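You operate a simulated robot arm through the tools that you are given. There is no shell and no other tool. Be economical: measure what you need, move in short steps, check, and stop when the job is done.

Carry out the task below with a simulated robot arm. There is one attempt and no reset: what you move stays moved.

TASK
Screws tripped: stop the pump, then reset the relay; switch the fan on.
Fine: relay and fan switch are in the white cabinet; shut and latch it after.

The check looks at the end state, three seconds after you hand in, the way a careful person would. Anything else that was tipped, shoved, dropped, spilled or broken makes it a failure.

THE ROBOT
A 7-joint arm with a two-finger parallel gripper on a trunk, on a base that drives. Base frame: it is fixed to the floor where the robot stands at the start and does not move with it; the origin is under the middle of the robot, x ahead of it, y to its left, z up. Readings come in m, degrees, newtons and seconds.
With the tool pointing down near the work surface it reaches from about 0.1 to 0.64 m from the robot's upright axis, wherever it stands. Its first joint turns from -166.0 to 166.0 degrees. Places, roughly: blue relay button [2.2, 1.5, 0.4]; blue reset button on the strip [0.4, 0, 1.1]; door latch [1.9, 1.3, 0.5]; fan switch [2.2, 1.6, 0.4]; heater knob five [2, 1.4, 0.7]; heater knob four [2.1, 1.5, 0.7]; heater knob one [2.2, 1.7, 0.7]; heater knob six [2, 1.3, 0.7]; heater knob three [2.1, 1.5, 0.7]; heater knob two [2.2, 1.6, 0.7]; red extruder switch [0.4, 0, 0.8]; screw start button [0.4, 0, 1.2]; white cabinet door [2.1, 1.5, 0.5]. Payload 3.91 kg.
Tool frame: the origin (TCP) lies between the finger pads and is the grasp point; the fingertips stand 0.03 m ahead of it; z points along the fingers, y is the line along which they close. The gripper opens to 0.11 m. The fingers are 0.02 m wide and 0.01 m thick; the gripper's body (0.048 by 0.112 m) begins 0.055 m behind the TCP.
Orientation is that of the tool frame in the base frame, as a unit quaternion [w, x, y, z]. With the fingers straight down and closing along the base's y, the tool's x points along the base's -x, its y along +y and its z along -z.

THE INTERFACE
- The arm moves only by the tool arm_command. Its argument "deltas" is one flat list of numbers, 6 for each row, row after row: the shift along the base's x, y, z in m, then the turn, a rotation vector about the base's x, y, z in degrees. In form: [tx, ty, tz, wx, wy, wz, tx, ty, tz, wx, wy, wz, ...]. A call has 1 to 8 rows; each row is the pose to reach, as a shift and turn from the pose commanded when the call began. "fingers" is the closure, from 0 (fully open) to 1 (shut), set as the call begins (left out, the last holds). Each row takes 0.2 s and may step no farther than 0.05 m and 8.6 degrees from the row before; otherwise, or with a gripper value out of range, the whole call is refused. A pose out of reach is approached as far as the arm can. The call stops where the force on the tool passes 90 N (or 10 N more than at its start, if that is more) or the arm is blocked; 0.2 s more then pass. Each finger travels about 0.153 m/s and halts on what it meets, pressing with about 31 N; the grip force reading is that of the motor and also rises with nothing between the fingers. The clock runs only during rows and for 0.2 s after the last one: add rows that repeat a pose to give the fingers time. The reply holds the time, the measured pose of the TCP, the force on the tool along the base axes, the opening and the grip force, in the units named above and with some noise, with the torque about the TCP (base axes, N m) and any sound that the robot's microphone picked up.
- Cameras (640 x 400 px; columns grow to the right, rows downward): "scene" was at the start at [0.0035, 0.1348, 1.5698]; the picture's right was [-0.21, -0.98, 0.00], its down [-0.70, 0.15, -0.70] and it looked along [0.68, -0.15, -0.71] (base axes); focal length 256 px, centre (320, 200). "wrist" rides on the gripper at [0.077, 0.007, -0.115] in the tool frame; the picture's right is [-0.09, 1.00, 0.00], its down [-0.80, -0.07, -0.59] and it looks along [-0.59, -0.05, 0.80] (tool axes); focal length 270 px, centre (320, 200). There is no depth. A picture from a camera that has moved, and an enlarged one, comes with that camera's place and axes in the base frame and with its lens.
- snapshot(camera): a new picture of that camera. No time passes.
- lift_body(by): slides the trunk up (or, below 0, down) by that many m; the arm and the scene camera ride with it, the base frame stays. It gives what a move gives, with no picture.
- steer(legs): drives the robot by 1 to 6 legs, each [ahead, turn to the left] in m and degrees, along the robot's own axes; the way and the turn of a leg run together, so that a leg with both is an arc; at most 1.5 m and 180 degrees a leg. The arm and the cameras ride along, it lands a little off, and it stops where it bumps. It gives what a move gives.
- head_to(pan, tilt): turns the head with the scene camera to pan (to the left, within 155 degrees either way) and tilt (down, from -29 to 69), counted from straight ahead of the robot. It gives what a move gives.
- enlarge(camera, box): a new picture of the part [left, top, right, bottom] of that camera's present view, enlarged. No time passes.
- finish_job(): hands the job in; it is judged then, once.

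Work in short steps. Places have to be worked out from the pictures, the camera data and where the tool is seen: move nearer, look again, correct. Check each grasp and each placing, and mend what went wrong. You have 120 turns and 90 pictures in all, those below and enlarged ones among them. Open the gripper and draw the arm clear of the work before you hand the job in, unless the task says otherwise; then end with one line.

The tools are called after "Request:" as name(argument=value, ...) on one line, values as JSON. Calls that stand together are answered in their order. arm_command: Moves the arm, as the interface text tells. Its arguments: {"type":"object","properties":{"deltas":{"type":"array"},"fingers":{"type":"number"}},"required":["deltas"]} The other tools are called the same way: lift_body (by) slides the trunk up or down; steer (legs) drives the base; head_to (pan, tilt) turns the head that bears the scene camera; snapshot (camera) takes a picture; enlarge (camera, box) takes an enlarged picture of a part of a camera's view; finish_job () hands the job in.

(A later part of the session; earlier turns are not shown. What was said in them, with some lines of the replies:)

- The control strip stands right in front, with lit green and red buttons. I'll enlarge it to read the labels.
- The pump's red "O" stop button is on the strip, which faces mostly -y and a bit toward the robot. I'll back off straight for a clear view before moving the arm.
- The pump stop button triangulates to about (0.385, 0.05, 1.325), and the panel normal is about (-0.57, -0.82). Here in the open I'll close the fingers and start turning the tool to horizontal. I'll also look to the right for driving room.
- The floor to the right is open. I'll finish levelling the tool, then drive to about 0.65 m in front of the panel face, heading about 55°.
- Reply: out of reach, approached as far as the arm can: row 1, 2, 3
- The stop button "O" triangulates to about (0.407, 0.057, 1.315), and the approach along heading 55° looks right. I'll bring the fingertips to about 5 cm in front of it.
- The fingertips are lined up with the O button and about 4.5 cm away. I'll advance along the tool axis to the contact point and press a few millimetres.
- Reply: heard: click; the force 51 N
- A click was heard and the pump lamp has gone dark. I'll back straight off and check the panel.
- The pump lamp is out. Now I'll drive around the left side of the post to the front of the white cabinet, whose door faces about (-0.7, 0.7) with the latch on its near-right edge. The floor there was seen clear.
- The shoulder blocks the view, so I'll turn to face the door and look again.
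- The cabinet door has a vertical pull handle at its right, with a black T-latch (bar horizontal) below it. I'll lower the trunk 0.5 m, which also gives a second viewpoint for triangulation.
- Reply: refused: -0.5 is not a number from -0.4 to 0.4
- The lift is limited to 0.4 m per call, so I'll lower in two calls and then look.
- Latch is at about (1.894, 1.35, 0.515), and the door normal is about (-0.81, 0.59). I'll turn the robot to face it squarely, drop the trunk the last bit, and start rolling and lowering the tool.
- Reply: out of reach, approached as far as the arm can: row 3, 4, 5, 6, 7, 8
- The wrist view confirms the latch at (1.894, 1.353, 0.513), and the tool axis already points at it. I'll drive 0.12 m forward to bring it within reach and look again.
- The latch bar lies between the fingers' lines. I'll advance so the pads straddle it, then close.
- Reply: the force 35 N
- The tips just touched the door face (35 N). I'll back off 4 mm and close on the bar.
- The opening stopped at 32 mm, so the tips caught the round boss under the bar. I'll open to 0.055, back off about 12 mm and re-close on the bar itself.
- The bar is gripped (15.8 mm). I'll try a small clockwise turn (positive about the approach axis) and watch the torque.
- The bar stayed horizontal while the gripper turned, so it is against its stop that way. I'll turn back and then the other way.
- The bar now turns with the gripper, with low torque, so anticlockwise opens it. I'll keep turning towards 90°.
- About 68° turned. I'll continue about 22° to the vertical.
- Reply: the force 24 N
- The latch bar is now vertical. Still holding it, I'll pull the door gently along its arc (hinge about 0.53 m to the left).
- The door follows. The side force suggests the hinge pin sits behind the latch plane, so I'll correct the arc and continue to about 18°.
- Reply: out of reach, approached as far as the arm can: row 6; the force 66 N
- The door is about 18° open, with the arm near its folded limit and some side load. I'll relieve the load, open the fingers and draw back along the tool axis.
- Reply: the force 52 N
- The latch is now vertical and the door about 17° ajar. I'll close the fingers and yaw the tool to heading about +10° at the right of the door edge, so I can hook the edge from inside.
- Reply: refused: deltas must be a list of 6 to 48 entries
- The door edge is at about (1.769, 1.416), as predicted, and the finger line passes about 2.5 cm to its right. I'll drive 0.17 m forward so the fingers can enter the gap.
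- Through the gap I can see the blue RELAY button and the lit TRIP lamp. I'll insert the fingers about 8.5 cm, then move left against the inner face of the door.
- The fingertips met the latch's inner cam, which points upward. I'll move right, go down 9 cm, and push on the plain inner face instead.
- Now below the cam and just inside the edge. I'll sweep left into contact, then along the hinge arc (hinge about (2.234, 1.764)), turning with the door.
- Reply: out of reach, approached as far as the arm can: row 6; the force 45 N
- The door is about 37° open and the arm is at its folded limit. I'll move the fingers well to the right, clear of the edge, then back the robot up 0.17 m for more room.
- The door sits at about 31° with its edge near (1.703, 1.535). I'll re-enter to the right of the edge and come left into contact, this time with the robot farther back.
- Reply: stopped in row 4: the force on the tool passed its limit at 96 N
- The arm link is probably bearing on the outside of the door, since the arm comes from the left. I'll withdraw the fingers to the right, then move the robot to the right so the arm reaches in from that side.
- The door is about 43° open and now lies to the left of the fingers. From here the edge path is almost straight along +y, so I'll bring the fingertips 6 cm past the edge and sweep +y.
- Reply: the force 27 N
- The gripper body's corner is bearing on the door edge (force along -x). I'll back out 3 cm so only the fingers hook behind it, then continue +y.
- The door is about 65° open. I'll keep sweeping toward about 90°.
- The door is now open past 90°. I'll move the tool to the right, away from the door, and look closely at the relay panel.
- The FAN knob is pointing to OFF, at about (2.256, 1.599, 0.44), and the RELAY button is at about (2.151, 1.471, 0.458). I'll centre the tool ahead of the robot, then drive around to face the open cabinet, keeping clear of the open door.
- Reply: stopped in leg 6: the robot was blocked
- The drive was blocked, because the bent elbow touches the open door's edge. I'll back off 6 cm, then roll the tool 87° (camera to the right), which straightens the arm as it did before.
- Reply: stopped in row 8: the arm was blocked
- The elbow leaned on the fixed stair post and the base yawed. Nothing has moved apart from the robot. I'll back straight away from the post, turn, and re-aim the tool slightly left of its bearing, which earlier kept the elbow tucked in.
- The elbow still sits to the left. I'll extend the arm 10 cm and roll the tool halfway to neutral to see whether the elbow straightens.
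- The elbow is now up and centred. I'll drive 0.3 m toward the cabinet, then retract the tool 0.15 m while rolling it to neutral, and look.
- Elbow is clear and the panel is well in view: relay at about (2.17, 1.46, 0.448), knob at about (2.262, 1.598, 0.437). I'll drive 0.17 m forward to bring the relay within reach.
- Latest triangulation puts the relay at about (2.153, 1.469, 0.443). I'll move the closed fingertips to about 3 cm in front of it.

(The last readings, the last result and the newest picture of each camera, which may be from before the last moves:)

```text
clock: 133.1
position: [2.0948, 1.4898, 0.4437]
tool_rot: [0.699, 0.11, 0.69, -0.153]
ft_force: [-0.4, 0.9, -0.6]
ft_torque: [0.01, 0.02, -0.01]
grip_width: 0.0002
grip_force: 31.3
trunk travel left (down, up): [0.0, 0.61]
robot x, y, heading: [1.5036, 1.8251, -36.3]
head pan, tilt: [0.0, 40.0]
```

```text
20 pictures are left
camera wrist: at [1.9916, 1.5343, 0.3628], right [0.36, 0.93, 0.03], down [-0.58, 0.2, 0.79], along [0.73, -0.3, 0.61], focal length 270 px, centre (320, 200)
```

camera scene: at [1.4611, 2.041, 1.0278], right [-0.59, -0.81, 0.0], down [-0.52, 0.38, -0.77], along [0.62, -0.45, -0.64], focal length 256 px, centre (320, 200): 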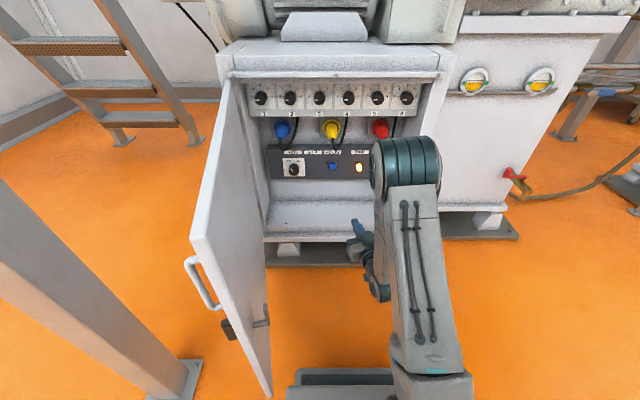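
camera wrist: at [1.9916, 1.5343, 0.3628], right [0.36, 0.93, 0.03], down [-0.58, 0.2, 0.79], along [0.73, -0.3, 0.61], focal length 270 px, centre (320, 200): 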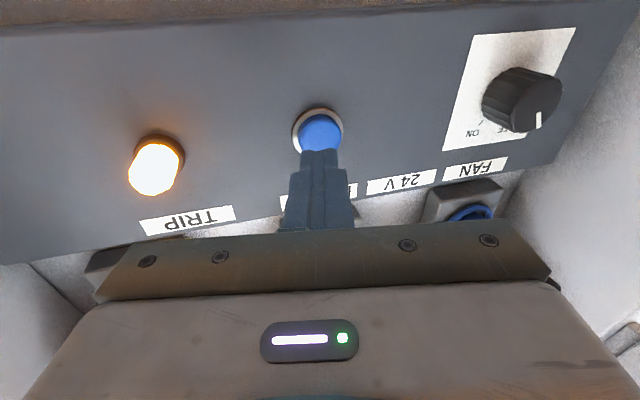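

Aligned with the blue button, about 4 cm away. I'll advance along the tool axis and press.

Request:
arm_command(deltas=[0.014, -0.0055, 0.001, 0, 0, 0, 0.028, -0.011, 0.001, 0, 0, 0, 0.037, -0.0145, 0.001, 0, 0, 0, 0.042, -0.0165, 0.001, 0, 0, 0, 0.046, -0.018, 0.001, 0, 0, 0, 0.049, -0.019, 0.001, 0, 0, 0])

Request:
snapshot(camera="wrist")

```text
clock: 134.5
position: [2.1377, 1.4692, 0.4441]
tool_rot: [0.698, 0.112, 0.691, -0.154]
ft_force: [-65.8, 20.2, 5.9]
ft_torque: [-0.08, 0.26, -0.75]
grip_width: 0.0001
grip_force: 30.9
trunk travel left (down, up): [0.0, 0.61]
robot x, y, heading: [1.5013, 1.8241, -36.4]
head pan, tilt: [0.0, 40.0]
heard: click
```

```text
19 pictures are left
camera wrist: at [2.0349, 1.5156, 0.3632], right [0.37, 0.93, 0.03], down [-0.58, 0.2, 0.79], along [0.73, -0.31, 0.61], focal length 270 px, centre (320, 200)
```

wrist: 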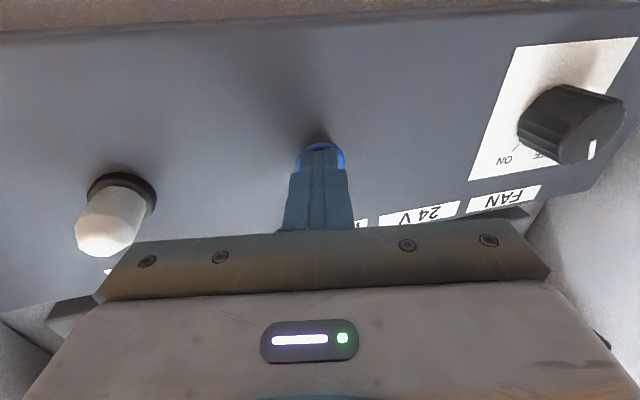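

A click was heard and the TRIP lamp is out, so the relay is reset. I'll retreat 18 cm and drive 8 cm closer so the fan knob comes within reach.

Request:
arm_command(deltas=[-0.042, 0.016, 0, 0, 0, 0, -0.084, 0.033, 0, 0, 0, 0, -0.126, 0.049, 0, 0, 0, 0, -0.167, 0.065, 0, 0, 0, 0])

Request:
steer(legs=[[0.08, 0]])

Request:
arm_command(deltas=[0.01, 0.03, 0, 0, 0, 0, 0.02, 0.06, 0, 0, 0, 0, 0.03, 0.09, 0, 0, 0, 0], fingers=0.45)

Request:
snapshot(camera="wrist")

Request:
snapshot(camera="scene")

```text
clock: 135.5
position: [1.9763, 1.5366, 0.4447]
tool_rot: [0.7, 0.109, 0.689, -0.152]
ft_force: [-0.2, 0.1, 0.1]
ft_torque: [-0.03, 0.01, 0.02]
grip_width: 0.0001
grip_force: 30.5
trunk travel left (down, up): [0.0, 0.61]
robot x, y, heading: [1.5008, 1.8244, -36.4]
head pan, tilt: [0.0, 40.0]
```

```text
clock: 136.5
position: [2.0406, 1.4878, 0.4437]
tool_rot: [0.699, 0.109, 0.69, -0.153]
ft_force: [-0.5, 0.1, 0.4]
ft_torque: [0.03, -0.04, 0.01]
grip_width: 0.0
grip_force: 30.9
trunk travel left (down, up): [0.0, 0.61]
robot x, y, heading: [1.5651, 1.7743, -35.9]
head pan, tilt: [0.0, 40.0]
```

```text
clock: 137.3
position: [2.0741, 1.5788, 0.4438]
tool_rot: [0.699, 0.11, 0.689, -0.154]
ft_force: [-0.5, 0.2, 0.1]
ft_torque: [0.04, -0.02, -0.01]
grip_width: 0.0606
grip_force: 0.1
trunk travel left (down, up): [0.0, 0.61]
robot x, y, heading: [1.5633, 1.7761, -36.0]
head pan, tilt: [0.0, 40.0]
```

```text
18 pictures are left
camera wrist: at [1.9682, 1.6224, 0.3627], right [0.36, 0.93, 0.03], down [-0.58, 0.2, 0.79], along [0.73, -0.3, 0.61], focal length 270 px, centre (320, 200)
```

wrist: 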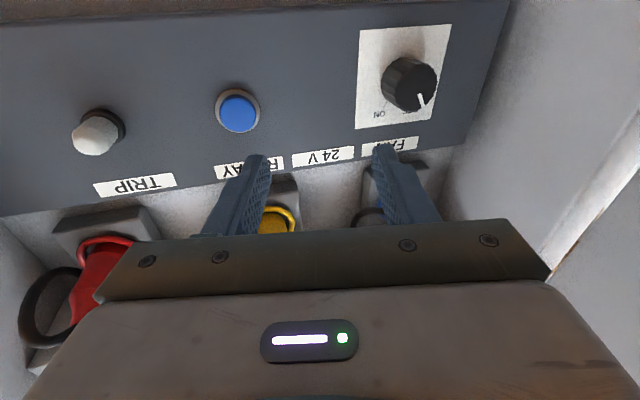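

```text
17 pictures are left
camera scene: at [1.6621, 1.8942, 1.0278], right [-0.59, -0.81, 0.0], down [-0.52, 0.38, -0.77], along [0.62, -0.45, -0.64], focal length 256 px, centre (320, 200)
```

scene: 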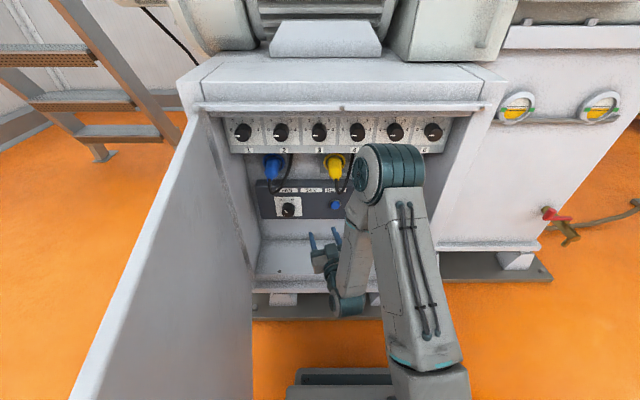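

Request:
enlarge(camera="scene", box=[255, 175, 325, 225])

Request:
enlarge(camera="wrist", box=[340, 20, 460, 140])

```text
8.00 times, centred on (290, 200) of scene
camera zoom: at [1.6621, 1.8942, 1.0278], right [-0.59, -0.81, 0.0], down [-0.52, 0.38, -0.77], along [0.62, -0.45, -0.64], focal length 2051 px, centre (560, 200)
```

zoom: 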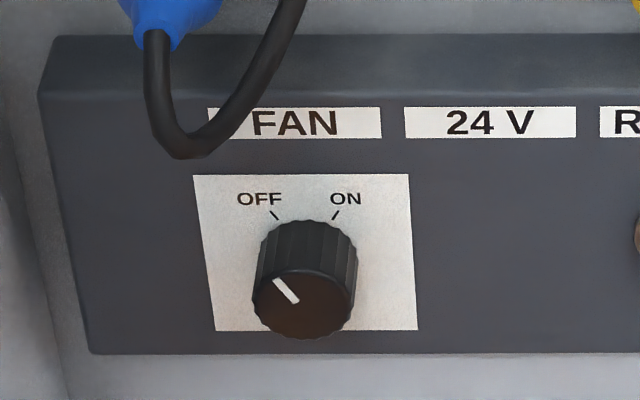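

```text
3.33 times, centred on (400, 80) of wrist
camera zoom: at [1.9682, 1.6224, 0.3627], right [0.36, 0.93, 0.03], down [-0.58, 0.2, 0.79], along [0.73, -0.3, 0.61], focal length 901 px, centre (53, 600)
```

zoom: 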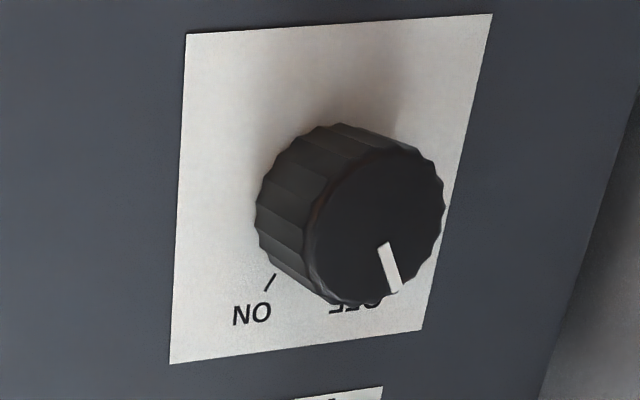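

The knob pointer is at OFF, with ON about 70° clockwise; the knob front is at about (2.243, 1.609, 0.436), about 43 mm across. I'll pre-roll the gripper by -68° while moving to a point about 8 cm short of the grasp.

Request:
arm_command(deltas=[0.011, 0.008, -0.001, -7.91, 3.1, 0, 0.022, 0.016, -0.002, -15.8, 6.2, 0, 0.033, 0.024, -0.003, -23.7, 9.3, 0, 0.044, 0.032, -0.004, -31.6, 12.4, 0, 0.055, 0.04, -0.005, -39.5, 15.5, 0, 0.066, 0.048, -0.006, -47.5, 18.6, 0, 0.077, 0.056, -0.007, -55.4, 21.7, 0, 0.087, 0.062, -0.008, -63.3, 24.8, 0])

Request:
snapshot(camera="wrist")

Request:
snapshot(camera="scene")

```text
clock: 139.1
position: [2.1579, 1.6405, 0.4354]
tool_rot: [0.495, -0.306, 0.634, -0.509]
ft_force: [0.4, -1.0, 0.1]
ft_torque: [0.0, -0.01, -0.02]
grip_width: 0.0603
grip_force: 0.1
trunk travel left (down, up): [0.0, 0.61]
robot x, y, heading: [1.5673, 1.7757, -36.2]
head pan, tilt: [0.0, 40.0]
```

```text
14 pictures are left
camera wrist: at [2.0268, 1.6139, 0.4025], right [0.15, 0.37, -0.92], down [-0.31, 0.9, 0.32], along [0.94, 0.24, 0.25], focal length 270 px, centre (320, 200)
```

wrist: 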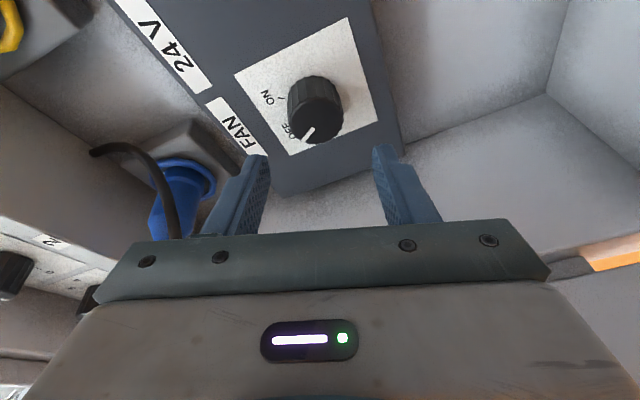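

```text
13 pictures are left
camera scene: at [1.6621, 1.8943, 1.0278], right [-0.59, -0.81, 0.0], down [-0.52, 0.38, -0.77], along [0.62, -0.45, -0.64], focal length 256 px, centre (320, 200)
```

scene: 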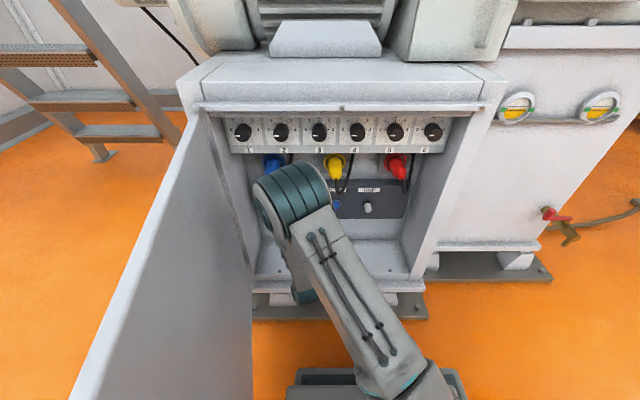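

The knob lies centrally between the open fingers. I'll advance about 8 cm along the tool axis to straddle it.

Request:
arm_command(deltas=[0.026, -0.0095, 0, 0, 0, 0, 0.052, -0.019, 0, 0, 0, 0, 0.066, -0.024, 0, 0, 0, 0, 0.0776, -0.0285, 0, 0, 0, 0])

Request:
snapshot(camera="wrist")

```text
clock: 140.1
position: [2.2352, 1.6102, 0.4361]
tool_rot: [0.496, -0.304, 0.635, -0.508]
ft_force: [-0.1, 1.0, -0.7]
ft_torque: [0.02, 0.0, -0.01]
grip_width: 0.0605
grip_force: 0.0
trunk travel left (down, up): [0.0, 0.61]
robot x, y, heading: [1.566, 1.7793, -36.0]
head pan, tilt: [0.0, 40.0]
```

```text
12 pictures are left
camera wrist: at [2.1044, 1.5853, 0.402], right [0.15, 0.38, -0.92], down [-0.31, 0.9, 0.32], along [0.94, 0.24, 0.25], focal length 270 px, centre (320, 200)
```

wrist: 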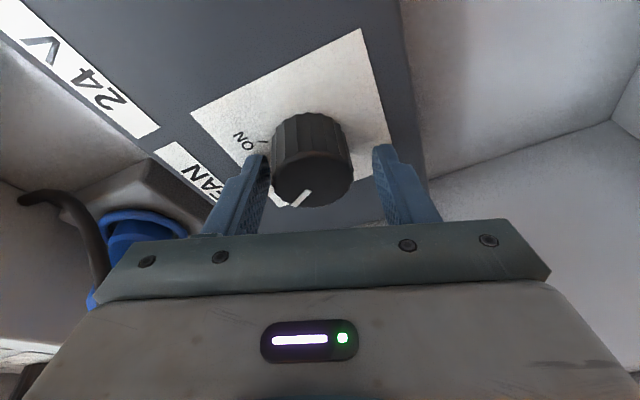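

The fingers straddle the knob, so I'll close on it.

Request:
arm_command(deltas=[0, 0, 0, 0, 0, 0, 0, 0, 0, 0, 0, 0], fingers=1)

```text
clock: 140.7
position: [2.2348, 1.6095, 0.4408]
tool_rot: [0.498, -0.302, 0.632, -0.512]
ft_force: [0.3, -3.7, 18.0]
ft_torque: [-1.04, -1.48, -0.64]
grip_width: 0.0432
grip_force: 45.0
trunk travel left (down, up): [0.0, 0.61]
robot x, y, heading: [1.5681, 1.7766, -36.3]
head pan, tilt: [0.0, 40.0]
```

Gripped at 43 mm. I'll relieve the vertical offset and turn clockwise about the knob axis, 40° first.

Request:
arm_command(deltas=[0, 0, 0.005, 0, 0, 0, 0, 0, 0.005, 6.47, -4.7, 0, 0, 0, 0.005, 12.9, -9.4, 0, 0, 0, 0.005, 19.4, -14.1, 0, 0, 0, 0.005, 25.9, -18.8, 0, 0, 0, 0.005, 32.4, -23.5, 0])

Request:
enlarge(camera="wrist", box=[200, 80, 440, 240])

```text
clock: 142.1
position: [2.2341, 1.6081, 0.4408]
tool_rot: [0.677, -0.043, 0.638, -0.364]
ft_force: [-9.7, -20.2, -1.9]
ft_torque: [-0.22, -0.18, -1.62]
grip_width: 0.0435
grip_force: 45.1
trunk travel left (down, up): [0.0, 0.61]
robot x, y, heading: [1.5664, 1.779, -36.5]
head pan, tilt: [0.0, 40.0]
```

```text
2.50 times, centred on (320, 160) of wrist
camera zoom: at [2.1291, 1.6191, 0.3506], right [0.44, 0.78, -0.45], down [-0.5, 0.63, 0.6], along [0.74, -0.04, 0.67], focal length 676 px, centre (320, 300)
```

zoom: 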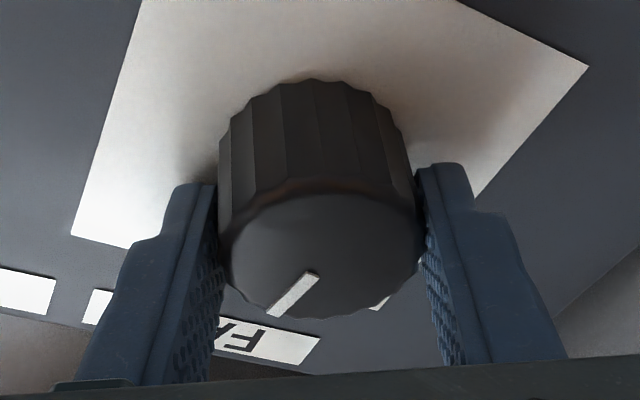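

The knob turns with the gripper. I'll continue another 32°.

Request:
arm_command(deltas=[0, 0, 0, 6.47, -4.7, 0, 0, 0, 0, 12.9, -9.4, 0, 0, 0, 0, 19.4, -14.1, 0, 0, 0, 0, 25.9, -18.8, 0])

Request:
enlarge(camera="wrist", box=[200, 80, 440, 240])

```text
clock: 143.1
position: [2.2343, 1.6075, 0.4424]
tool_rot: [0.766, 0.169, 0.58, -0.218]
ft_force: [-25.4, -22.2, 7.0]
ft_torque: [-0.8, 0.1, -2.13]
grip_width: 0.0429
grip_force: 45.2
trunk travel left (down, up): [0.0, 0.61]
robot x, y, heading: [1.5635, 1.773, -36.9]
head pan, tilt: [0.0, 40.0]
```

```text
2.50 times, centred on (320, 160) of wrist
camera zoom: at [2.1624, 1.6627, 0.3374], right [0.51, 0.86, 0.09], down [-0.71, 0.35, 0.61], along [0.49, -0.37, 0.79], focal length 676 px, centre (320, 300)
```

zoom: 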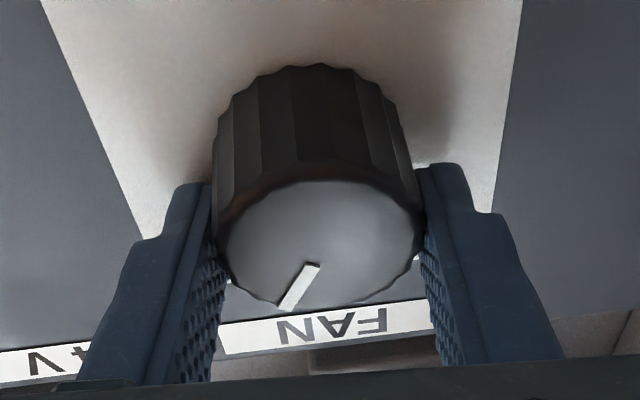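

The pointer is now to the right of vertical. I'll add a little more turn to make sure it seats at ON.

Request:
arm_command(deltas=[0, 0, 0, 5, -3.6, 0, 0, 0, 0, 9.7, -7, 0])

Request:
enlarge(camera="wrist", box=[200, 80, 440, 240])

```text
clock: 143.7
position: [2.233, 1.6052, 0.4475]
tool_rot: [0.785, 0.245, 0.546, -0.158]
ft_force: [-36.1, -26.3, 29.9]
ft_torque: [-0.85, 1.06, -0.73]
grip_width: 0.0419
grip_force: 45.0
trunk travel left (down, up): [0.0, 0.61]
robot x, y, heading: [1.565, 1.7753, -36.6]
head pan, tilt: [0.0, 40.0]
```

```text
2.50 times, centred on (320, 160) of wrist
camera zoom: at [2.1751, 1.6786, 0.3423], right [0.48, 0.83, 0.29], down [-0.78, 0.26, 0.57], along [0.39, -0.5, 0.77], focal length 676 px, centre (320, 300)
```

zoom: 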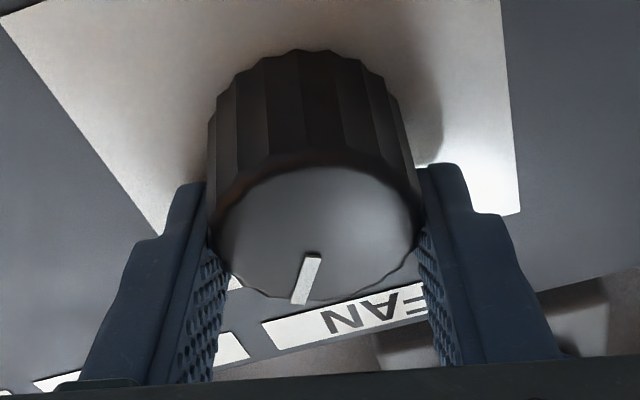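

The pointer stopped turning and slipped relative to the gripper, so the knob is at its ON stop. I'll turn back slightly, release and withdraw.

Request:
arm_command(deltas=[0, 0, -0.003, -5, 3.6, 0, 0, 0, -0.003, -5, 3.6, 0], fingers=0.4)

Request:
arm_command(deltas=[-0.03, 0.0165, 0, 0, 0, 0, -0.06, 0.033, 0, 0, 0, 0, -0.09, 0.05, 0, 0, 0, 0, -0.12, 0.07, 0, 0, 0, 0])

Request:
snapshot(camera="wrist")

```text
clock: 144.3
position: [2.2382, 1.611, 0.4387]
tool_rot: [0.775, 0.204, 0.569, -0.185]
ft_force: [-0.5, -0.1, 0.4]
ft_torque: [0.0, 0.01, 0.02]
grip_width: 0.0661
grip_force: 0.2
trunk travel left (down, up): [0.0, 0.61]
robot x, y, heading: [1.5658, 1.7739, -35.9]
head pan, tilt: [0.0, 40.0]
```

```text
clock: 145.3
position: [2.1155, 1.681, 0.4386]
tool_rot: [0.775, 0.203, 0.569, -0.184]
ft_force: [-0.1, 0.2, 0.2]
ft_torque: [-0.01, -0.02, -0.02]
grip_width: 0.066
grip_force: 0.0
trunk travel left (down, up): [0.0, 0.61]
robot x, y, heading: [1.5667, 1.7735, -36.3]
head pan, tilt: [0.0, 40.0]
```

```text
8 pictures are left
camera wrist: at [2.0492, 1.7448, 0.3334], right [0.49, 0.85, 0.19], down [-0.74, 0.3, 0.6], along [0.45, -0.43, 0.78], focal length 270 px, centre (320, 200)
```

wrist: 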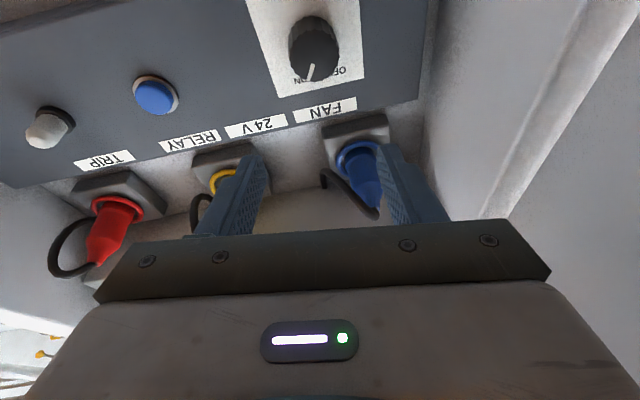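

I need to be sure about the knob, so I'll spend one enlarged picture on it.

Request:
enlarge(camera="wrist", box=[260, 0, 370, 110])

```text
3.64 times, centred on (315, 55) of wrist
camera zoom: at [2.0492, 1.7448, 0.3334], right [0.49, 0.85, 0.19], down [-0.74, 0.3, 0.6], along [0.45, -0.43, 0.78], focal length 983 px, centre (338, 727)
```

zoom: 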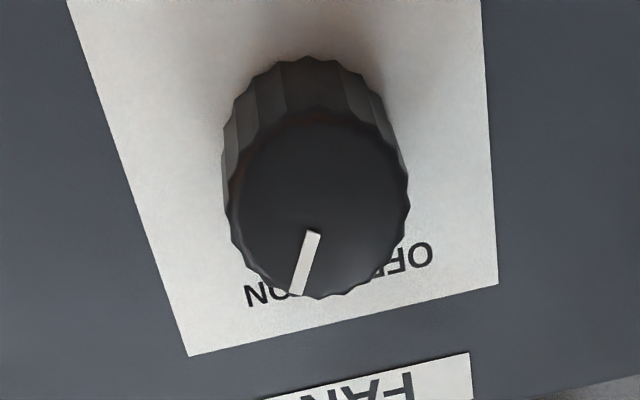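

The pointer is at the ON tick, so the fan is on. Pictures are scarce now (7 left). I'll level the tool, move it away from the door, close the fingers and back out of the cabinet.

Request:
arm_command(deltas=[-0.022, -0.03, -0.01, 0.9, 4.1, 0, -0.044, -0.06, -0.02, 1.8, 8.2, 0, -0.066, -0.09, -0.03, 2.7, 12.3, 0, -0.088, -0.121, -0.035, 3.6, 16.5, 0], fingers=1)

Request:
steer(legs=[[-0.5, 0]])

Request:
snapshot(camera="scene")

```text
clock: 146.3
position: [2.0269, 1.5605, 0.4038]
tool_rot: [0.678, 0.198, 0.681, -0.194]
ft_force: [0.3, 0.4, 0.2]
ft_torque: [0.03, 0.0, 0.01]
grip_width: 0.0
grip_force: 31.4
trunk travel left (down, up): [0.0, 0.61]
robot x, y, heading: [1.5631, 1.7781, -35.9]
head pan, tilt: [0.0, 40.0]
```

```text
clock: 149.2
position: [1.6265, 1.8535, 0.4025]
tool_rot: [0.678, 0.2, 0.68, -0.196]
ft_force: [0.1, 0.4, -0.8]
ft_torque: [-0.04, 0.02, 0.0]
grip_width: 0.0
grip_force: 31.0
trunk travel left (down, up): [0.0, 0.61]
robot x, y, heading: [1.1658, 2.0713, -36.3]
head pan, tilt: [0.0, 40.0]
```

```text
6 pictures are left
camera scene: at [1.2615, 2.1878, 1.0278], right [-0.59, -0.81, 0.0], down [-0.52, 0.38, -0.77], along [0.62, -0.45, -0.64], focal length 256 px, centre (320, 200)
```

scene: 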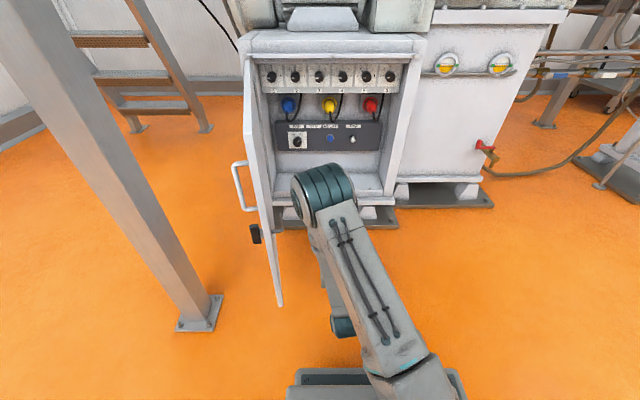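

The door stands at about 82° with its edge near (1.725, 2.035). I'll reposition the robot in line with the door, so open fingers can straddle the edge and swing it shut.

Request:
steer(legs=[[-0.12, 0], [0, 103.8], [0.212, 0], [0, -95.5]])

Request:
arm_command(deltas=[0, 0, 0, 0, 0, 0], fingers=0)

```text
clock: 160.2
position: [1.6332, 2.1841, 0.4035]
tool_rot: [0.69, 0.155, 0.691, -0.15]
ft_force: [-0.3, -0.4, -0.4]
ft_torque: [-0.02, 0.01, 0.0]
grip_width: 0.0
grip_force: 31.3
trunk travel left (down, up): [0.0, 0.61]
robot x, y, heading: [1.147, 2.3361, -28.6]
head pan, tilt: [0.0, 40.0]
```

```text
clock: 160.6
position: [1.6347, 2.1837, 0.4033]
tool_rot: [0.69, 0.155, 0.691, -0.152]
ft_force: [-0.1, 0.1, -0.2]
ft_torque: [0.01, 0.02, 0.0]
grip_width: 0.11
grip_force: 0.1
trunk travel left (down, up): [0.0, 0.61]
robot x, y, heading: [1.1538, 2.3364, -28.6]
head pan, tilt: [0.0, 40.0]
```

Request:
arm_command(deltas=[0.006, -0.038, 0, 0, 0, 0, 0.012, -0.076, 0, 0, 0, 0, 0.018, -0.113, 0, 0, 0, 0])

Request:
snapshot(camera="wrist")

```text
clock: 161.4
position: [1.6519, 2.0717, 0.4033]
tool_rot: [0.69, 0.154, 0.692, -0.15]
ft_force: [-0.5, 0.0, -0.4]
ft_torque: [-0.03, -0.01, -0.03]
grip_width: 0.1101
grip_force: 0.0
trunk travel left (down, up): [0.0, 0.61]
robot x, y, heading: [1.1531, 2.3381, -28.8]
head pan, tilt: [0.0, 40.0]
```

```text
5 pictures are left
camera wrist: at [1.5513, 2.1267, 0.325], right [0.42, 0.9, 0.09], down [-0.57, 0.18, 0.8], along [0.71, -0.39, 0.59], focal length 270 px, centre (320, 200)
```

wrist: 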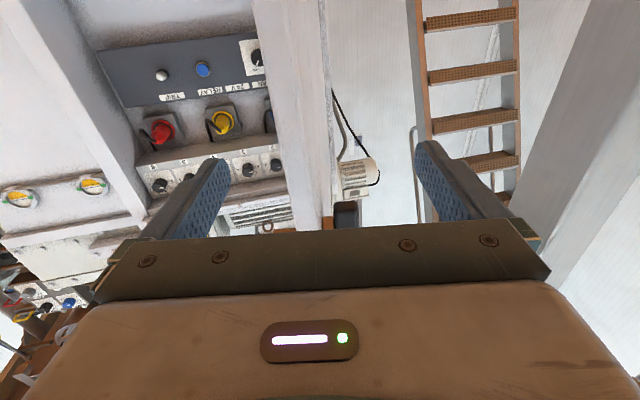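

The door edge is between the open fingers. I'll advance 8 cm to straddle it.

Request:
arm_command(deltas=[0.024, -0.0115, 0, 0, 0, 0, 0.048, -0.0225, 0, 0, 0, 0, 0.0725, -0.034, 0, 0, 0, 0])

```text
clock: 162.2
position: [1.7253, 2.0376, 0.4028]
tool_rot: [0.69, 0.154, 0.692, -0.149]
ft_force: [0.2, -0.1, 0.2]
ft_torque: [0.0, 0.07, 0.01]
grip_width: 0.11
grip_force: 0.1
trunk travel left (down, up): [0.0, 0.61]
robot x, y, heading: [1.1486, 2.338, -28.8]
head pan, tilt: [0.0, 40.0]
```

No contact, so the fingers straddle the edge freely. Now I'll swing the door closed along the hinge arc, 24° for this step.

Request:
arm_command(deltas=[-0.0179, -0.0362, 0, 0, 0, 4, -0.0332, -0.0735, 0, 0, 0, 8, -0.0459, -0.1118, 0, 0, 0, 12, -0.0558, -0.1509, 0, 0, 0, 16, -0.063, -0.1906, 0, 0, 0, 20, -0.0674, -0.2307, 0, 0, 0, 24])

```text
clock: 163.6
position: [1.6557, 1.808, 0.4024]
tool_rot: [0.706, 0.007, 0.709, -0.002]
ft_force: [0.1, 0.8, -0.5]
ft_torque: [-0.01, 0.03, 0.01]
grip_width: 0.1102
grip_force: 0.1
trunk travel left (down, up): [0.0, 0.61]
robot x, y, heading: [1.1508, 2.3345, -28.7]
head pan, tilt: [0.0, 40.0]
```

The swing went with almost no resistance, so the door should be at about 62°. I'll withdraw, move the robot to the right-front position used before, and re-straddle the edge from there.

Request:
arm_command(deltas=[-0.04, 0, 0, 0, 0, 0, -0.08, 0, 0, 0, 0, 0, -0.12, 0.001, 0, 0, 0, 0])

Request:
steer(legs=[[0, -72.3], [0.63, 0], [0, 111]])

Request:
head_to(pan=-25, tilt=38)

Request:
snapshot(camera="scene")

```text
clock: 164.4
position: [1.538, 1.8076, 0.4023]
tool_rot: [0.706, 0.006, 0.708, -0.004]
ft_force: [-0.2, -0.2, 0.9]
ft_torque: [0.02, 0.0, 0.02]
grip_width: 0.1099
grip_force: 0.0
trunk travel left (down, up): [0.0, 0.61]
robot x, y, heading: [1.1475, 2.3365, -28.8]
head pan, tilt: [0.0, 40.0]
```

```text
clock: 175.7
position: [1.664, 1.549, 0.4037]
tool_rot: [0.667, -0.227, 0.671, 0.23]
ft_force: [0.3, -0.5, 0.8]
ft_torque: [0.0, 0.03, -0.01]
grip_width: 0.11
grip_force: 0.1
trunk travel left (down, up): [0.0, 0.61]
robot x, y, heading: [1.0292, 1.7221, 9.9]
head pan, tilt: [0.0, 40.0]
```

```text
clock: 176.6
position: [1.6626, 1.5486, 0.4015]
tool_rot: [0.667, -0.229, 0.67, 0.231]
ft_force: [-0.5, -0.6, 0.2]
ft_torque: [-0.01, 0.0, -0.02]
grip_width: 0.1101
grip_force: 0.0
trunk travel left (down, up): [0.0, 0.61]
robot x, y, heading: [1.0264, 1.7216, 10.3]
head pan, tilt: [-25.0, 38.0]
```

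```text
4 pictures are left
camera scene: at [1.0103, 1.8315, 1.0308], right [-0.26, -0.97, 0.0], down [-0.6, 0.16, -0.79], along [0.76, -0.2, -0.62], focal length 256 px, centre (320, 200)
```

scene: 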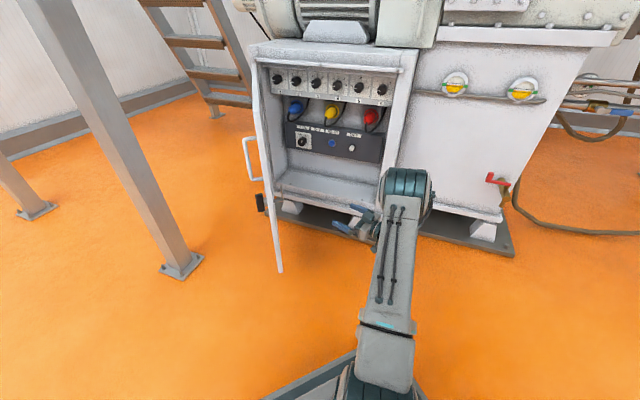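

The door edge is seen at about (1.66, 1.83), as expected. I'll swing the open gripper around in front of the edge, then advance to straddle it.

Request:
arm_command(deltas=[-0.045, 0, 0, 0, 0, -5, -0.09, 0.01, 0, 0, 0, -10, -0.095, 0.055, 0, 0, 0, -15, -0.095, 0.1, 0, 0, 0, -20, -0.095, 0.145, 0, 0, 0, -24, -0.095, 0.19, 0, 0, 0, -28, -0.095, 0.235, 0, 0, 0, -32, -0.095, 0.278, 0, 0, 0, -36])

Request:
arm_command(deltas=[0.03, 0.001, 0, 0, 0, 0, 0.06, 0.002, 0, 0, 0, 0, 0.085, 0.003, 0, 0, 0, 0])

```text
clock: 178.4
position: [1.5699, 1.8274, 0.4028]
tool_rot: [0.706, -0.011, 0.708, 0.015]
ft_force: [-0.7, -0.4, -0.3]
ft_torque: [-0.01, 0.02, 0.01]
grip_width: 0.1101
grip_force: 0.1
trunk travel left (down, up): [0.0, 0.61]
robot x, y, heading: [1.0275, 1.7173, 10.0]
head pan, tilt: [-25.0, 38.0]
```

```text
clock: 179.2
position: [1.6548, 1.8297, 0.4025]
tool_rot: [0.706, -0.01, 0.708, 0.014]
ft_force: [0.1, 0.1, -0.3]
ft_torque: [0.0, -0.01, 0.03]
grip_width: 0.11
grip_force: 0.0
trunk travel left (down, up): [0.0, 0.61]
robot x, y, heading: [1.0296, 1.718, 10.2]
head pan, tilt: [-25.0, 38.0]
```

Straddled with no contact. I'll swing the door another 36° toward closed.

Request:
arm_command(deltas=[-0.0034, -0.0457, 0, 0, 0, 4.5, -0.0032, -0.0914, 0, 0, 0, 9, 0.0006, -0.1369, 0, 0, 0, 13.5, 0.0079, -0.1821, 0, 0, 0, 18, 0.0188, -0.2266, 0, 0, 0, 22.5, 0.0331, -0.2701, 0, 0, 0, 27, 0.0508, -0.3122, 0, 0, 0, 31.5, 0.0718, -0.3529, 0, 0, 0, 36])

```text
clock: 181.0
position: [1.726, 1.4755, 0.403]
tool_rot: [0.666, -0.228, 0.671, 0.232]
ft_force: [1.2, -0.2, -0.3]
ft_torque: [-0.01, -0.01, 0.01]
grip_width: 0.1099
grip_force: 0.1
trunk travel left (down, up): [0.0, 0.61]
robot x, y, heading: [1.0305, 1.7175, 10.1]
head pan, tilt: [-25.0, 38.0]
```

The door should now be at about 29°. I'll withdraw, tuck the tool in front of the robot, then drive round to the latch-side front position.

Request:
arm_command(deltas=[-0.032, -0.025, 0, 0, 0, 0, -0.064, -0.05, 0, 0, 0, 0, -0.095, -0.074, 0, 0, 0, 0, -0.12, -0.04, 0, 0, 0, -4, -0.14, 0.003, 0, 0, 0, -8, -0.15, 0.05, 0, 0, 0, -12, -0.16, 0.097, 0, 0, 0, -16, -0.17, 0.145, 0, 0, 0, -20], fingers=1)

Request:
arm_command(deltas=[-0.01, 0.045, 0.02, 0, 0, -2, -0.02, 0.09, 0.04, 0, 0, -4, -0.03, 0.135, 0.06, 0, 0, -6, -0.045, 0.18, 0.08, 0, 0, -8])

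Request:
steer(legs=[[0, 37.4], [0.281, 0], [0, -83.5]])

```text
clock: 182.8
position: [1.5544, 1.621, 0.4024]
tool_rot: [0.697, -0.109, 0.7, 0.111]
ft_force: [-0.9, -0.8, 0.3]
ft_torque: [0.01, 0.0, 0.02]
grip_width: 0.0
grip_force: 31.3
trunk travel left (down, up): [0.0, 0.61]
robot x, y, heading: [1.0279, 1.7178, 10.2]
head pan, tilt: [-25.0, 38.0]
```

```text
refused: row 1 steps farther than a row can; nothing moved
```

```text
clock: 190.1
position: [1.5155, 1.4823, 0.4036]
tool_rot: [0.686, 0.172, 0.687, -0.168]
ft_force: [1.1, 0.3, 0.7]
ft_torque: [-0.02, 0.01, 0.04]
grip_width: 0.0002
grip_force: 30.8
trunk travel left (down, up): [0.0, 0.61]
robot x, y, heading: [1.2195, 1.9285, -35.3]
head pan, tilt: [-25.0, 38.0]
```

The first arm move and the drive went fine (only the tuck step was refused). Now I'll place the closed fingers in front of the door's outer face, near its free edge and below the latch, heading -36°.

Request:
arm_command(deltas=[0.025, 0.034, 0.004, 0, 0, -2, 0.05, 0.068, 0.008, 0, 0, -4, 0.075, 0.103, 0.012, 0, 0, -6, 0.1, 0.1375, 0.016, 0, 0, -8])

Request:
head_to(pan=0, tilt=38)

Request:
snapshot(camera="scene")

```text
clock: 191.1
position: [1.6211, 1.6149, 0.4155]
tool_rot: [0.673, 0.218, 0.674, -0.215]
ft_force: [0.5, -0.4, 0.7]
ft_torque: [-0.02, 0.0, 0.0]
grip_width: 0.0
grip_force: 31.2
out of reach, approached as far as the arm can: row 4
trunk travel left (down, up): [0.0, 0.61]
robot x, y, heading: [1.2157, 1.9303, -35.5]
head pan, tilt: [-25.0, 38.0]
```

```text
clock: 192.0
position: [1.6218, 1.6151, 0.4151]
tool_rot: [0.673, 0.219, 0.673, -0.215]
ft_force: [-0.6, 0.1, -0.2]
ft_torque: [-0.01, 0.02, 0.01]
grip_width: 0.0
grip_force: 30.9
trunk travel left (down, up): [0.0, 0.61]
robot x, y, heading: [1.2168, 1.9311, -35.6]
head pan, tilt: [0.0, 38.0]
```

```text
3 pictures are left
camera scene: at [1.3135, 2.0454, 1.0308], right [-0.58, -0.81, 0.0], down [-0.5, 0.36, -0.79], along [0.64, -0.46, -0.62], focal length 256 px, centre (320, 200)
```

scene: 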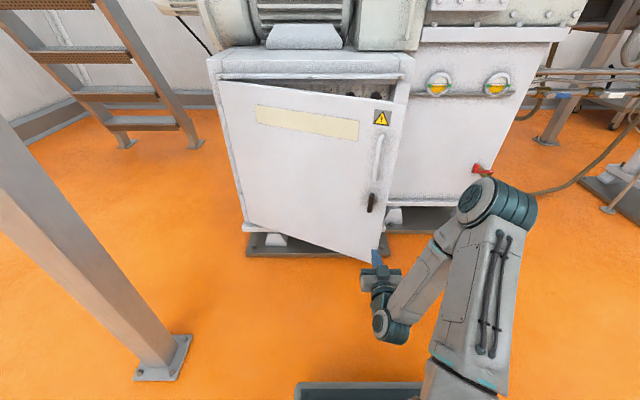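

The door is about 25° open with the fingertips in front of it and the latch lever vertical. The elbow is now out to the right, so I'll limit driving to 0.17 m and do the rest of the push by extending the arm.

Request:
steer(legs=[[0.17, 0]])

Request:
arm_command(deltas=[0.024, -0.0176, 0, 0, 0, 0, 0.048, -0.035, 0, 0, 0, 0, 0.073, -0.053, 0, 0, 0, 0, 0.097, -0.07, 0, 0, 0, 0])

```text
clock: 193.4
position: [1.7605, 1.5164, 0.4157]
tool_rot: [0.673, 0.218, 0.673, -0.215]
ft_force: [0.5, -0.2, -0.5]
ft_torque: [-0.02, -0.04, -0.01]
grip_width: 0.0001
grip_force: 31.0
trunk travel left (down, up): [0.0, 0.61]
robot x, y, heading: [1.3562, 1.826, -35.5]
head pan, tilt: [0.0, 38.0]
```

```text
clock: 194.4
position: [1.8581, 1.4457, 0.4134]
tool_rot: [0.673, 0.217, 0.673, -0.215]
ft_force: [-0.8, 0.4, -0.1]
ft_torque: [0.0, 0.01, 0.0]
grip_width: 0.0
grip_force: 30.9
trunk travel left (down, up): [0.0, 0.61]
robot x, y, heading: [1.3532, 1.8286, -35.5]
head pan, tilt: [0.0, 38.0]
```

The door is following freely, with about 7 cm left. I'll push the rest gently until the contact force rises.

Request:
arm_command(deltas=[0.016, -0.0118, 0, 0, 0, 0, 0.032, -0.0235, 0, 0, 0, 0, 0.044, -0.032, 0, 0, 0, 0, 0.052, -0.038, 0, 0, 0, 0, 0.058, -0.042, 0, 0, 0, 0, 0.062, -0.045, 0, 0, 0, 0])

```text
clock: 195.8
position: [1.9155, 1.4065, 0.4154]
tool_rot: [0.672, 0.219, 0.675, -0.213]
ft_force: [-60.4, 42.3, 8.0]
ft_torque: [-0.66, -0.71, -0.03]
grip_width: 0.0
grip_force: 30.5
trunk travel left (down, up): [0.0, 0.61]
robot x, y, heading: [1.3515, 1.833, -35.7]
head pan, tilt: [0.0, 38.0]
```

The tip is at the closed-door plane with 74 N of reaction, so the door is shut. I'll back off, raise to latch height, open the fingers to 55 mm and take a check picture before gripping the vertical bar.

Request:
arm_command(deltas=[-0.03, 0.022, 0, 0, 0, 0, -0.065, 0.047, 0, 0, 0, 0, -0.1, 0.06, 0.033, 0, 0, 0, -0.12, 0.045, 0.066, 0, 0, 0, -0.1244, 0.0243, 0.099, 0, 0, 0], fingers=0.5)

Request:
snapshot(camera="wrist")

```text
clock: 197.1
position: [1.7942, 1.4253, 0.5141]
tool_rot: [0.673, 0.219, 0.673, -0.214]
ft_force: [0.1, 0.4, -0.2]
ft_torque: [0.01, -0.01, -0.01]
grip_width: 0.0552
grip_force: 0.1
trunk travel left (down, up): [0.0, 0.61]
robot x, y, heading: [1.3515, 1.8233, -35.5]
head pan, tilt: [0.0, 38.0]
```

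```text
2 pictures are left
camera wrist: at [1.7056, 1.4991, 0.4357], right [0.58, 0.81, 0.09], down [-0.53, 0.28, 0.8], along [0.62, -0.51, 0.59], focal length 270 px, centre (320, 200)
```

wrist: 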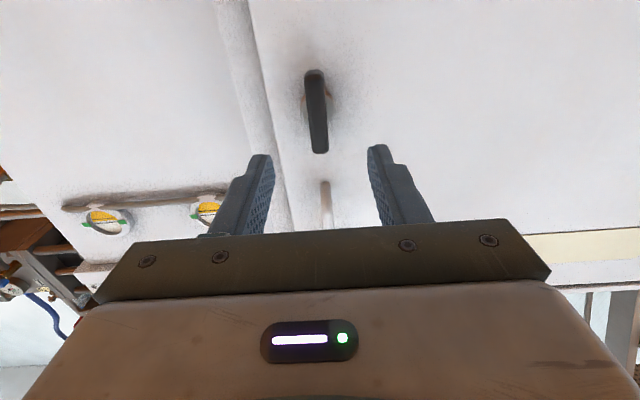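

The door looks flush, and the vertical latch bar is centred between the fingers. I'll advance 9 cm and close on it.

Request:
arm_command(deltas=[0.025, -0.018, 0.0005, 0, 0, 0, 0.05, -0.0355, 0.0005, 0, 0, 0, 0.0742, -0.0531, 0.0005, 0, 0, 0])

Request:
arm_command(deltas=[0, 0, 0, 0, 0, 0, 0, 0, 0, 0, 0, 0], fingers=1)

```text
clock: 197.8
position: [1.8695, 1.3718, 0.5151]
tool_rot: [0.673, 0.218, 0.673, -0.214]
ft_force: [0.0, -0.4, -0.5]
ft_torque: [-0.01, -0.03, 0.0]
grip_width: 0.055
grip_force: 0.1
trunk travel left (down, up): [0.0, 0.61]
robot x, y, heading: [1.3574, 1.8289, -35.5]
head pan, tilt: [0.0, 38.0]
```

```text
clock: 198.4
position: [1.8671, 1.3701, 0.5151]
tool_rot: [0.672, 0.22, 0.673, -0.216]
ft_force: [-7.6, -9.5, 1.4]
ft_torque: [0.16, 0.2, -0.18]
grip_width: 0.016
grip_force: 44.9
trunk travel left (down, up): [0.0, 0.61]
robot x, y, heading: [1.3569, 1.8261, -35.7]
head pan, tilt: [0.0, 38.0]
```

The bar is gripped at 16 mm. I'll turn clockwise to latch, 40° first while holding position.

Request:
arm_command(deltas=[0, 0, 0, 6.47, -4.7, 0, 0, 0, 0, 12.9, -9.4, 0, 0, 0, 0, 19.4, -14.1, 0, 0, 0, 0, 25.9, -18.8, 0, 0, 0, 0, 32.4, -23.5, 0])

```text
clock: 199.7
position: [1.8664, 1.3697, 0.5141]
tool_rot: [0.707, 0.437, 0.555, 0.028]
ft_force: [-17.5, -20.6, 2.9]
ft_torque: [0.4, 0.56, 0.0]
grip_width: 0.0159
grip_force: 44.4
trunk travel left (down, up): [0.0, 0.61]
robot x, y, heading: [1.359, 1.8275, -35.6]
head pan, tilt: [0.0, 38.0]
```

It is turning freely with the grip unchanged. I'll continue the remaining 50°.

Request:
arm_command(deltas=[0, 0, 0, 6.47, -4.7, 0, 0, 0, 0, 12.9, -9.4, 0, 0, 0, 0, 19.4, -14.1, 0, 0, 0, 0, 25.9, -18.8, 0, 0, 0, 0, 32.4, -23.5, 0, 0, 0, 0, 38, -27.6, 0, 0, 0, 0, 42, -30.5, 0])

```text
clock: 201.2
position: [1.8676, 1.3698, 0.5149]
tool_rot: [0.626, 0.635, 0.306, 0.334]
ft_force: [-17.8, -21.3, 6.0]
ft_torque: [-0.56, 0.92, -0.76]
grip_width: 0.0158
grip_force: 44.9
trunk travel left (down, up): [0.0, 0.61]
robot x, y, heading: [1.3531, 1.8264, -35.8]
head pan, tilt: [0.0, 38.0]
```

About 92° turned, with torque rising at the stop. I'll test with a gentle 8 mm pull: if latched, it should resist.

Request:
arm_command(deltas=[-0.004, 0.003, 0, 0, 0, 0, -0.0065, 0.0047, 0, 0, 0, 0])

```text
clock: 201.8
position: [1.8645, 1.3775, 0.5144]
tool_rot: [0.626, 0.632, 0.308, 0.337]
ft_force: [18.4, -36.8, 3.4]
ft_torque: [-0.53, 0.8, -0.51]
grip_width: 0.0162
grip_force: 45.7
trunk travel left (down, up): [0.0, 0.61]
robot x, y, heading: [1.3562, 1.8266, -35.5]
head pan, tilt: [0.0, 38.0]
```

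The pull met 36 N of resistance, so the latch holds. I'll relax, open the fingers and withdraw straight back.

Request:
arm_command(deltas=[0.0055, -0.004, 0, 0, 0, 0, 0.0055, -0.004, 0, 0, 0, 0])

Request:
arm_command(deltas=[0, 0, 0, 0, 0, 0, 0, 0, 0, 0, 0, 0, -0.03, 0.022, 0, 0, 0, 0, -0.06, 0.044, 0, 0, 0, 0, -0.09, 0.066, 0, 0, 0, 0], fingers=0.5)

Request:
snapshot(camera="wrist")

```text
clock: 202.4
position: [1.8668, 1.3762, 0.5144]
tool_rot: [0.624, 0.634, 0.309, 0.336]
ft_force: [-31.2, 3.4, 7.3]
ft_torque: [-0.61, 0.69, 0.49]
grip_width: 0.0161
grip_force: 44.8
trunk travel left (down, up): [0.0, 0.61]
robot x, y, heading: [1.3554, 1.8291, -35.4]
head pan, tilt: [0.0, 38.0]
```

```text
clock: 203.7
position: [1.7783, 1.439, 0.5156]
tool_rot: [0.625, 0.633, 0.309, 0.335]
ft_force: [-0.2, -1.2, -1.2]
ft_torque: [0.01, -0.03, -0.02]
grip_width: 0.0553
grip_force: 0.0
trunk travel left (down, up): [0.0, 0.61]
robot x, y, heading: [1.3585, 1.829, -35.4]
head pan, tilt: [0.0, 38.0]
```

```text
1 pictures are left
camera wrist: at [1.7305, 1.5707, 0.5219], right [-0.08, -0.1, 0.99], down [-0.95, -0.3, -0.11], along [0.31, -0.95, -0.07], focal length 270 px, centre (320, 200)
```

wrist: 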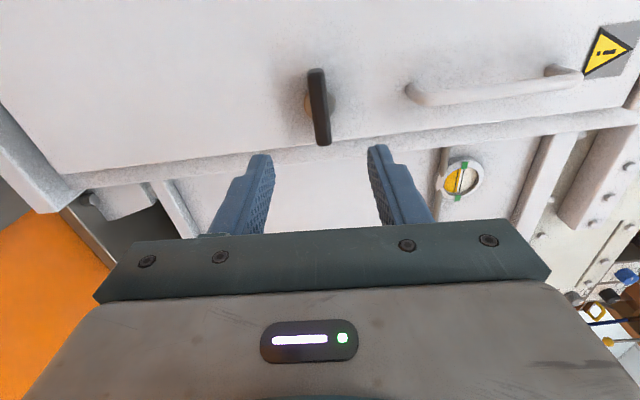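

The latch bar is horizontal again and the door is shut. I'll open the gripper fully, drive clear and take the last check picture.

Request:
steer(legs=[[-0.35, 0]])

Request:
arm_command(deltas=[0, 0, 0, 0, 0, 0, 0, 0, 0, 0, 0, 0], fingers=0)

Request:
snapshot(camera="scene")

```text
clock: 205.9
position: [1.4917, 1.6442, 0.513]
tool_rot: [0.626, 0.633, 0.309, 0.334]
ft_force: [0.1, 0.3, 0.5]
ft_torque: [0.0, 0.0, 0.0]
grip_width: 0.0549
grip_force: 0.0
trunk travel left (down, up): [0.0, 0.61]
robot x, y, heading: [1.0721, 2.0319, -35.9]
head pan, tilt: [0.0, 38.0]
```

```text
clock: 206.5
position: [1.4939, 1.6436, 0.5135]
tool_rot: [0.626, 0.633, 0.309, 0.335]
ft_force: [-0.7, -0.2, 0.3]
ft_torque: [0.02, -0.01, 0.0]
grip_width: 0.1101
grip_force: 0.1
trunk travel left (down, up): [0.0, 0.61]
robot x, y, heading: [1.0716, 2.0327, -35.5]
head pan, tilt: [0.0, 38.0]
```

```text
0 pictures are left
camera scene: at [1.1677, 2.1506, 1.0308], right [-0.58, -0.81, 0.0], down [-0.5, 0.36, -0.79], along [0.64, -0.46, -0.62], focal length 256 px, centre (320, 200)
```

scene: 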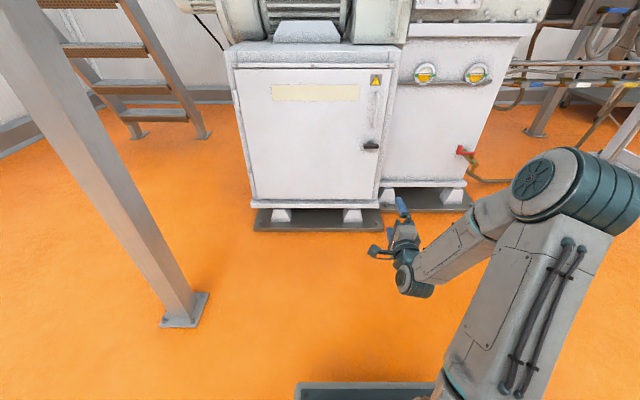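

The door is flush, the latch bar is horizontal, and the arm is clear with the gripper open. I'm handing the job in.

Request:
finish_job()

```text
The job is handed in.
```

The pump is stopped, the relay is reset with its TRIP lamp out, the fan switch is at ON, and the white cabinet is shut and latched.
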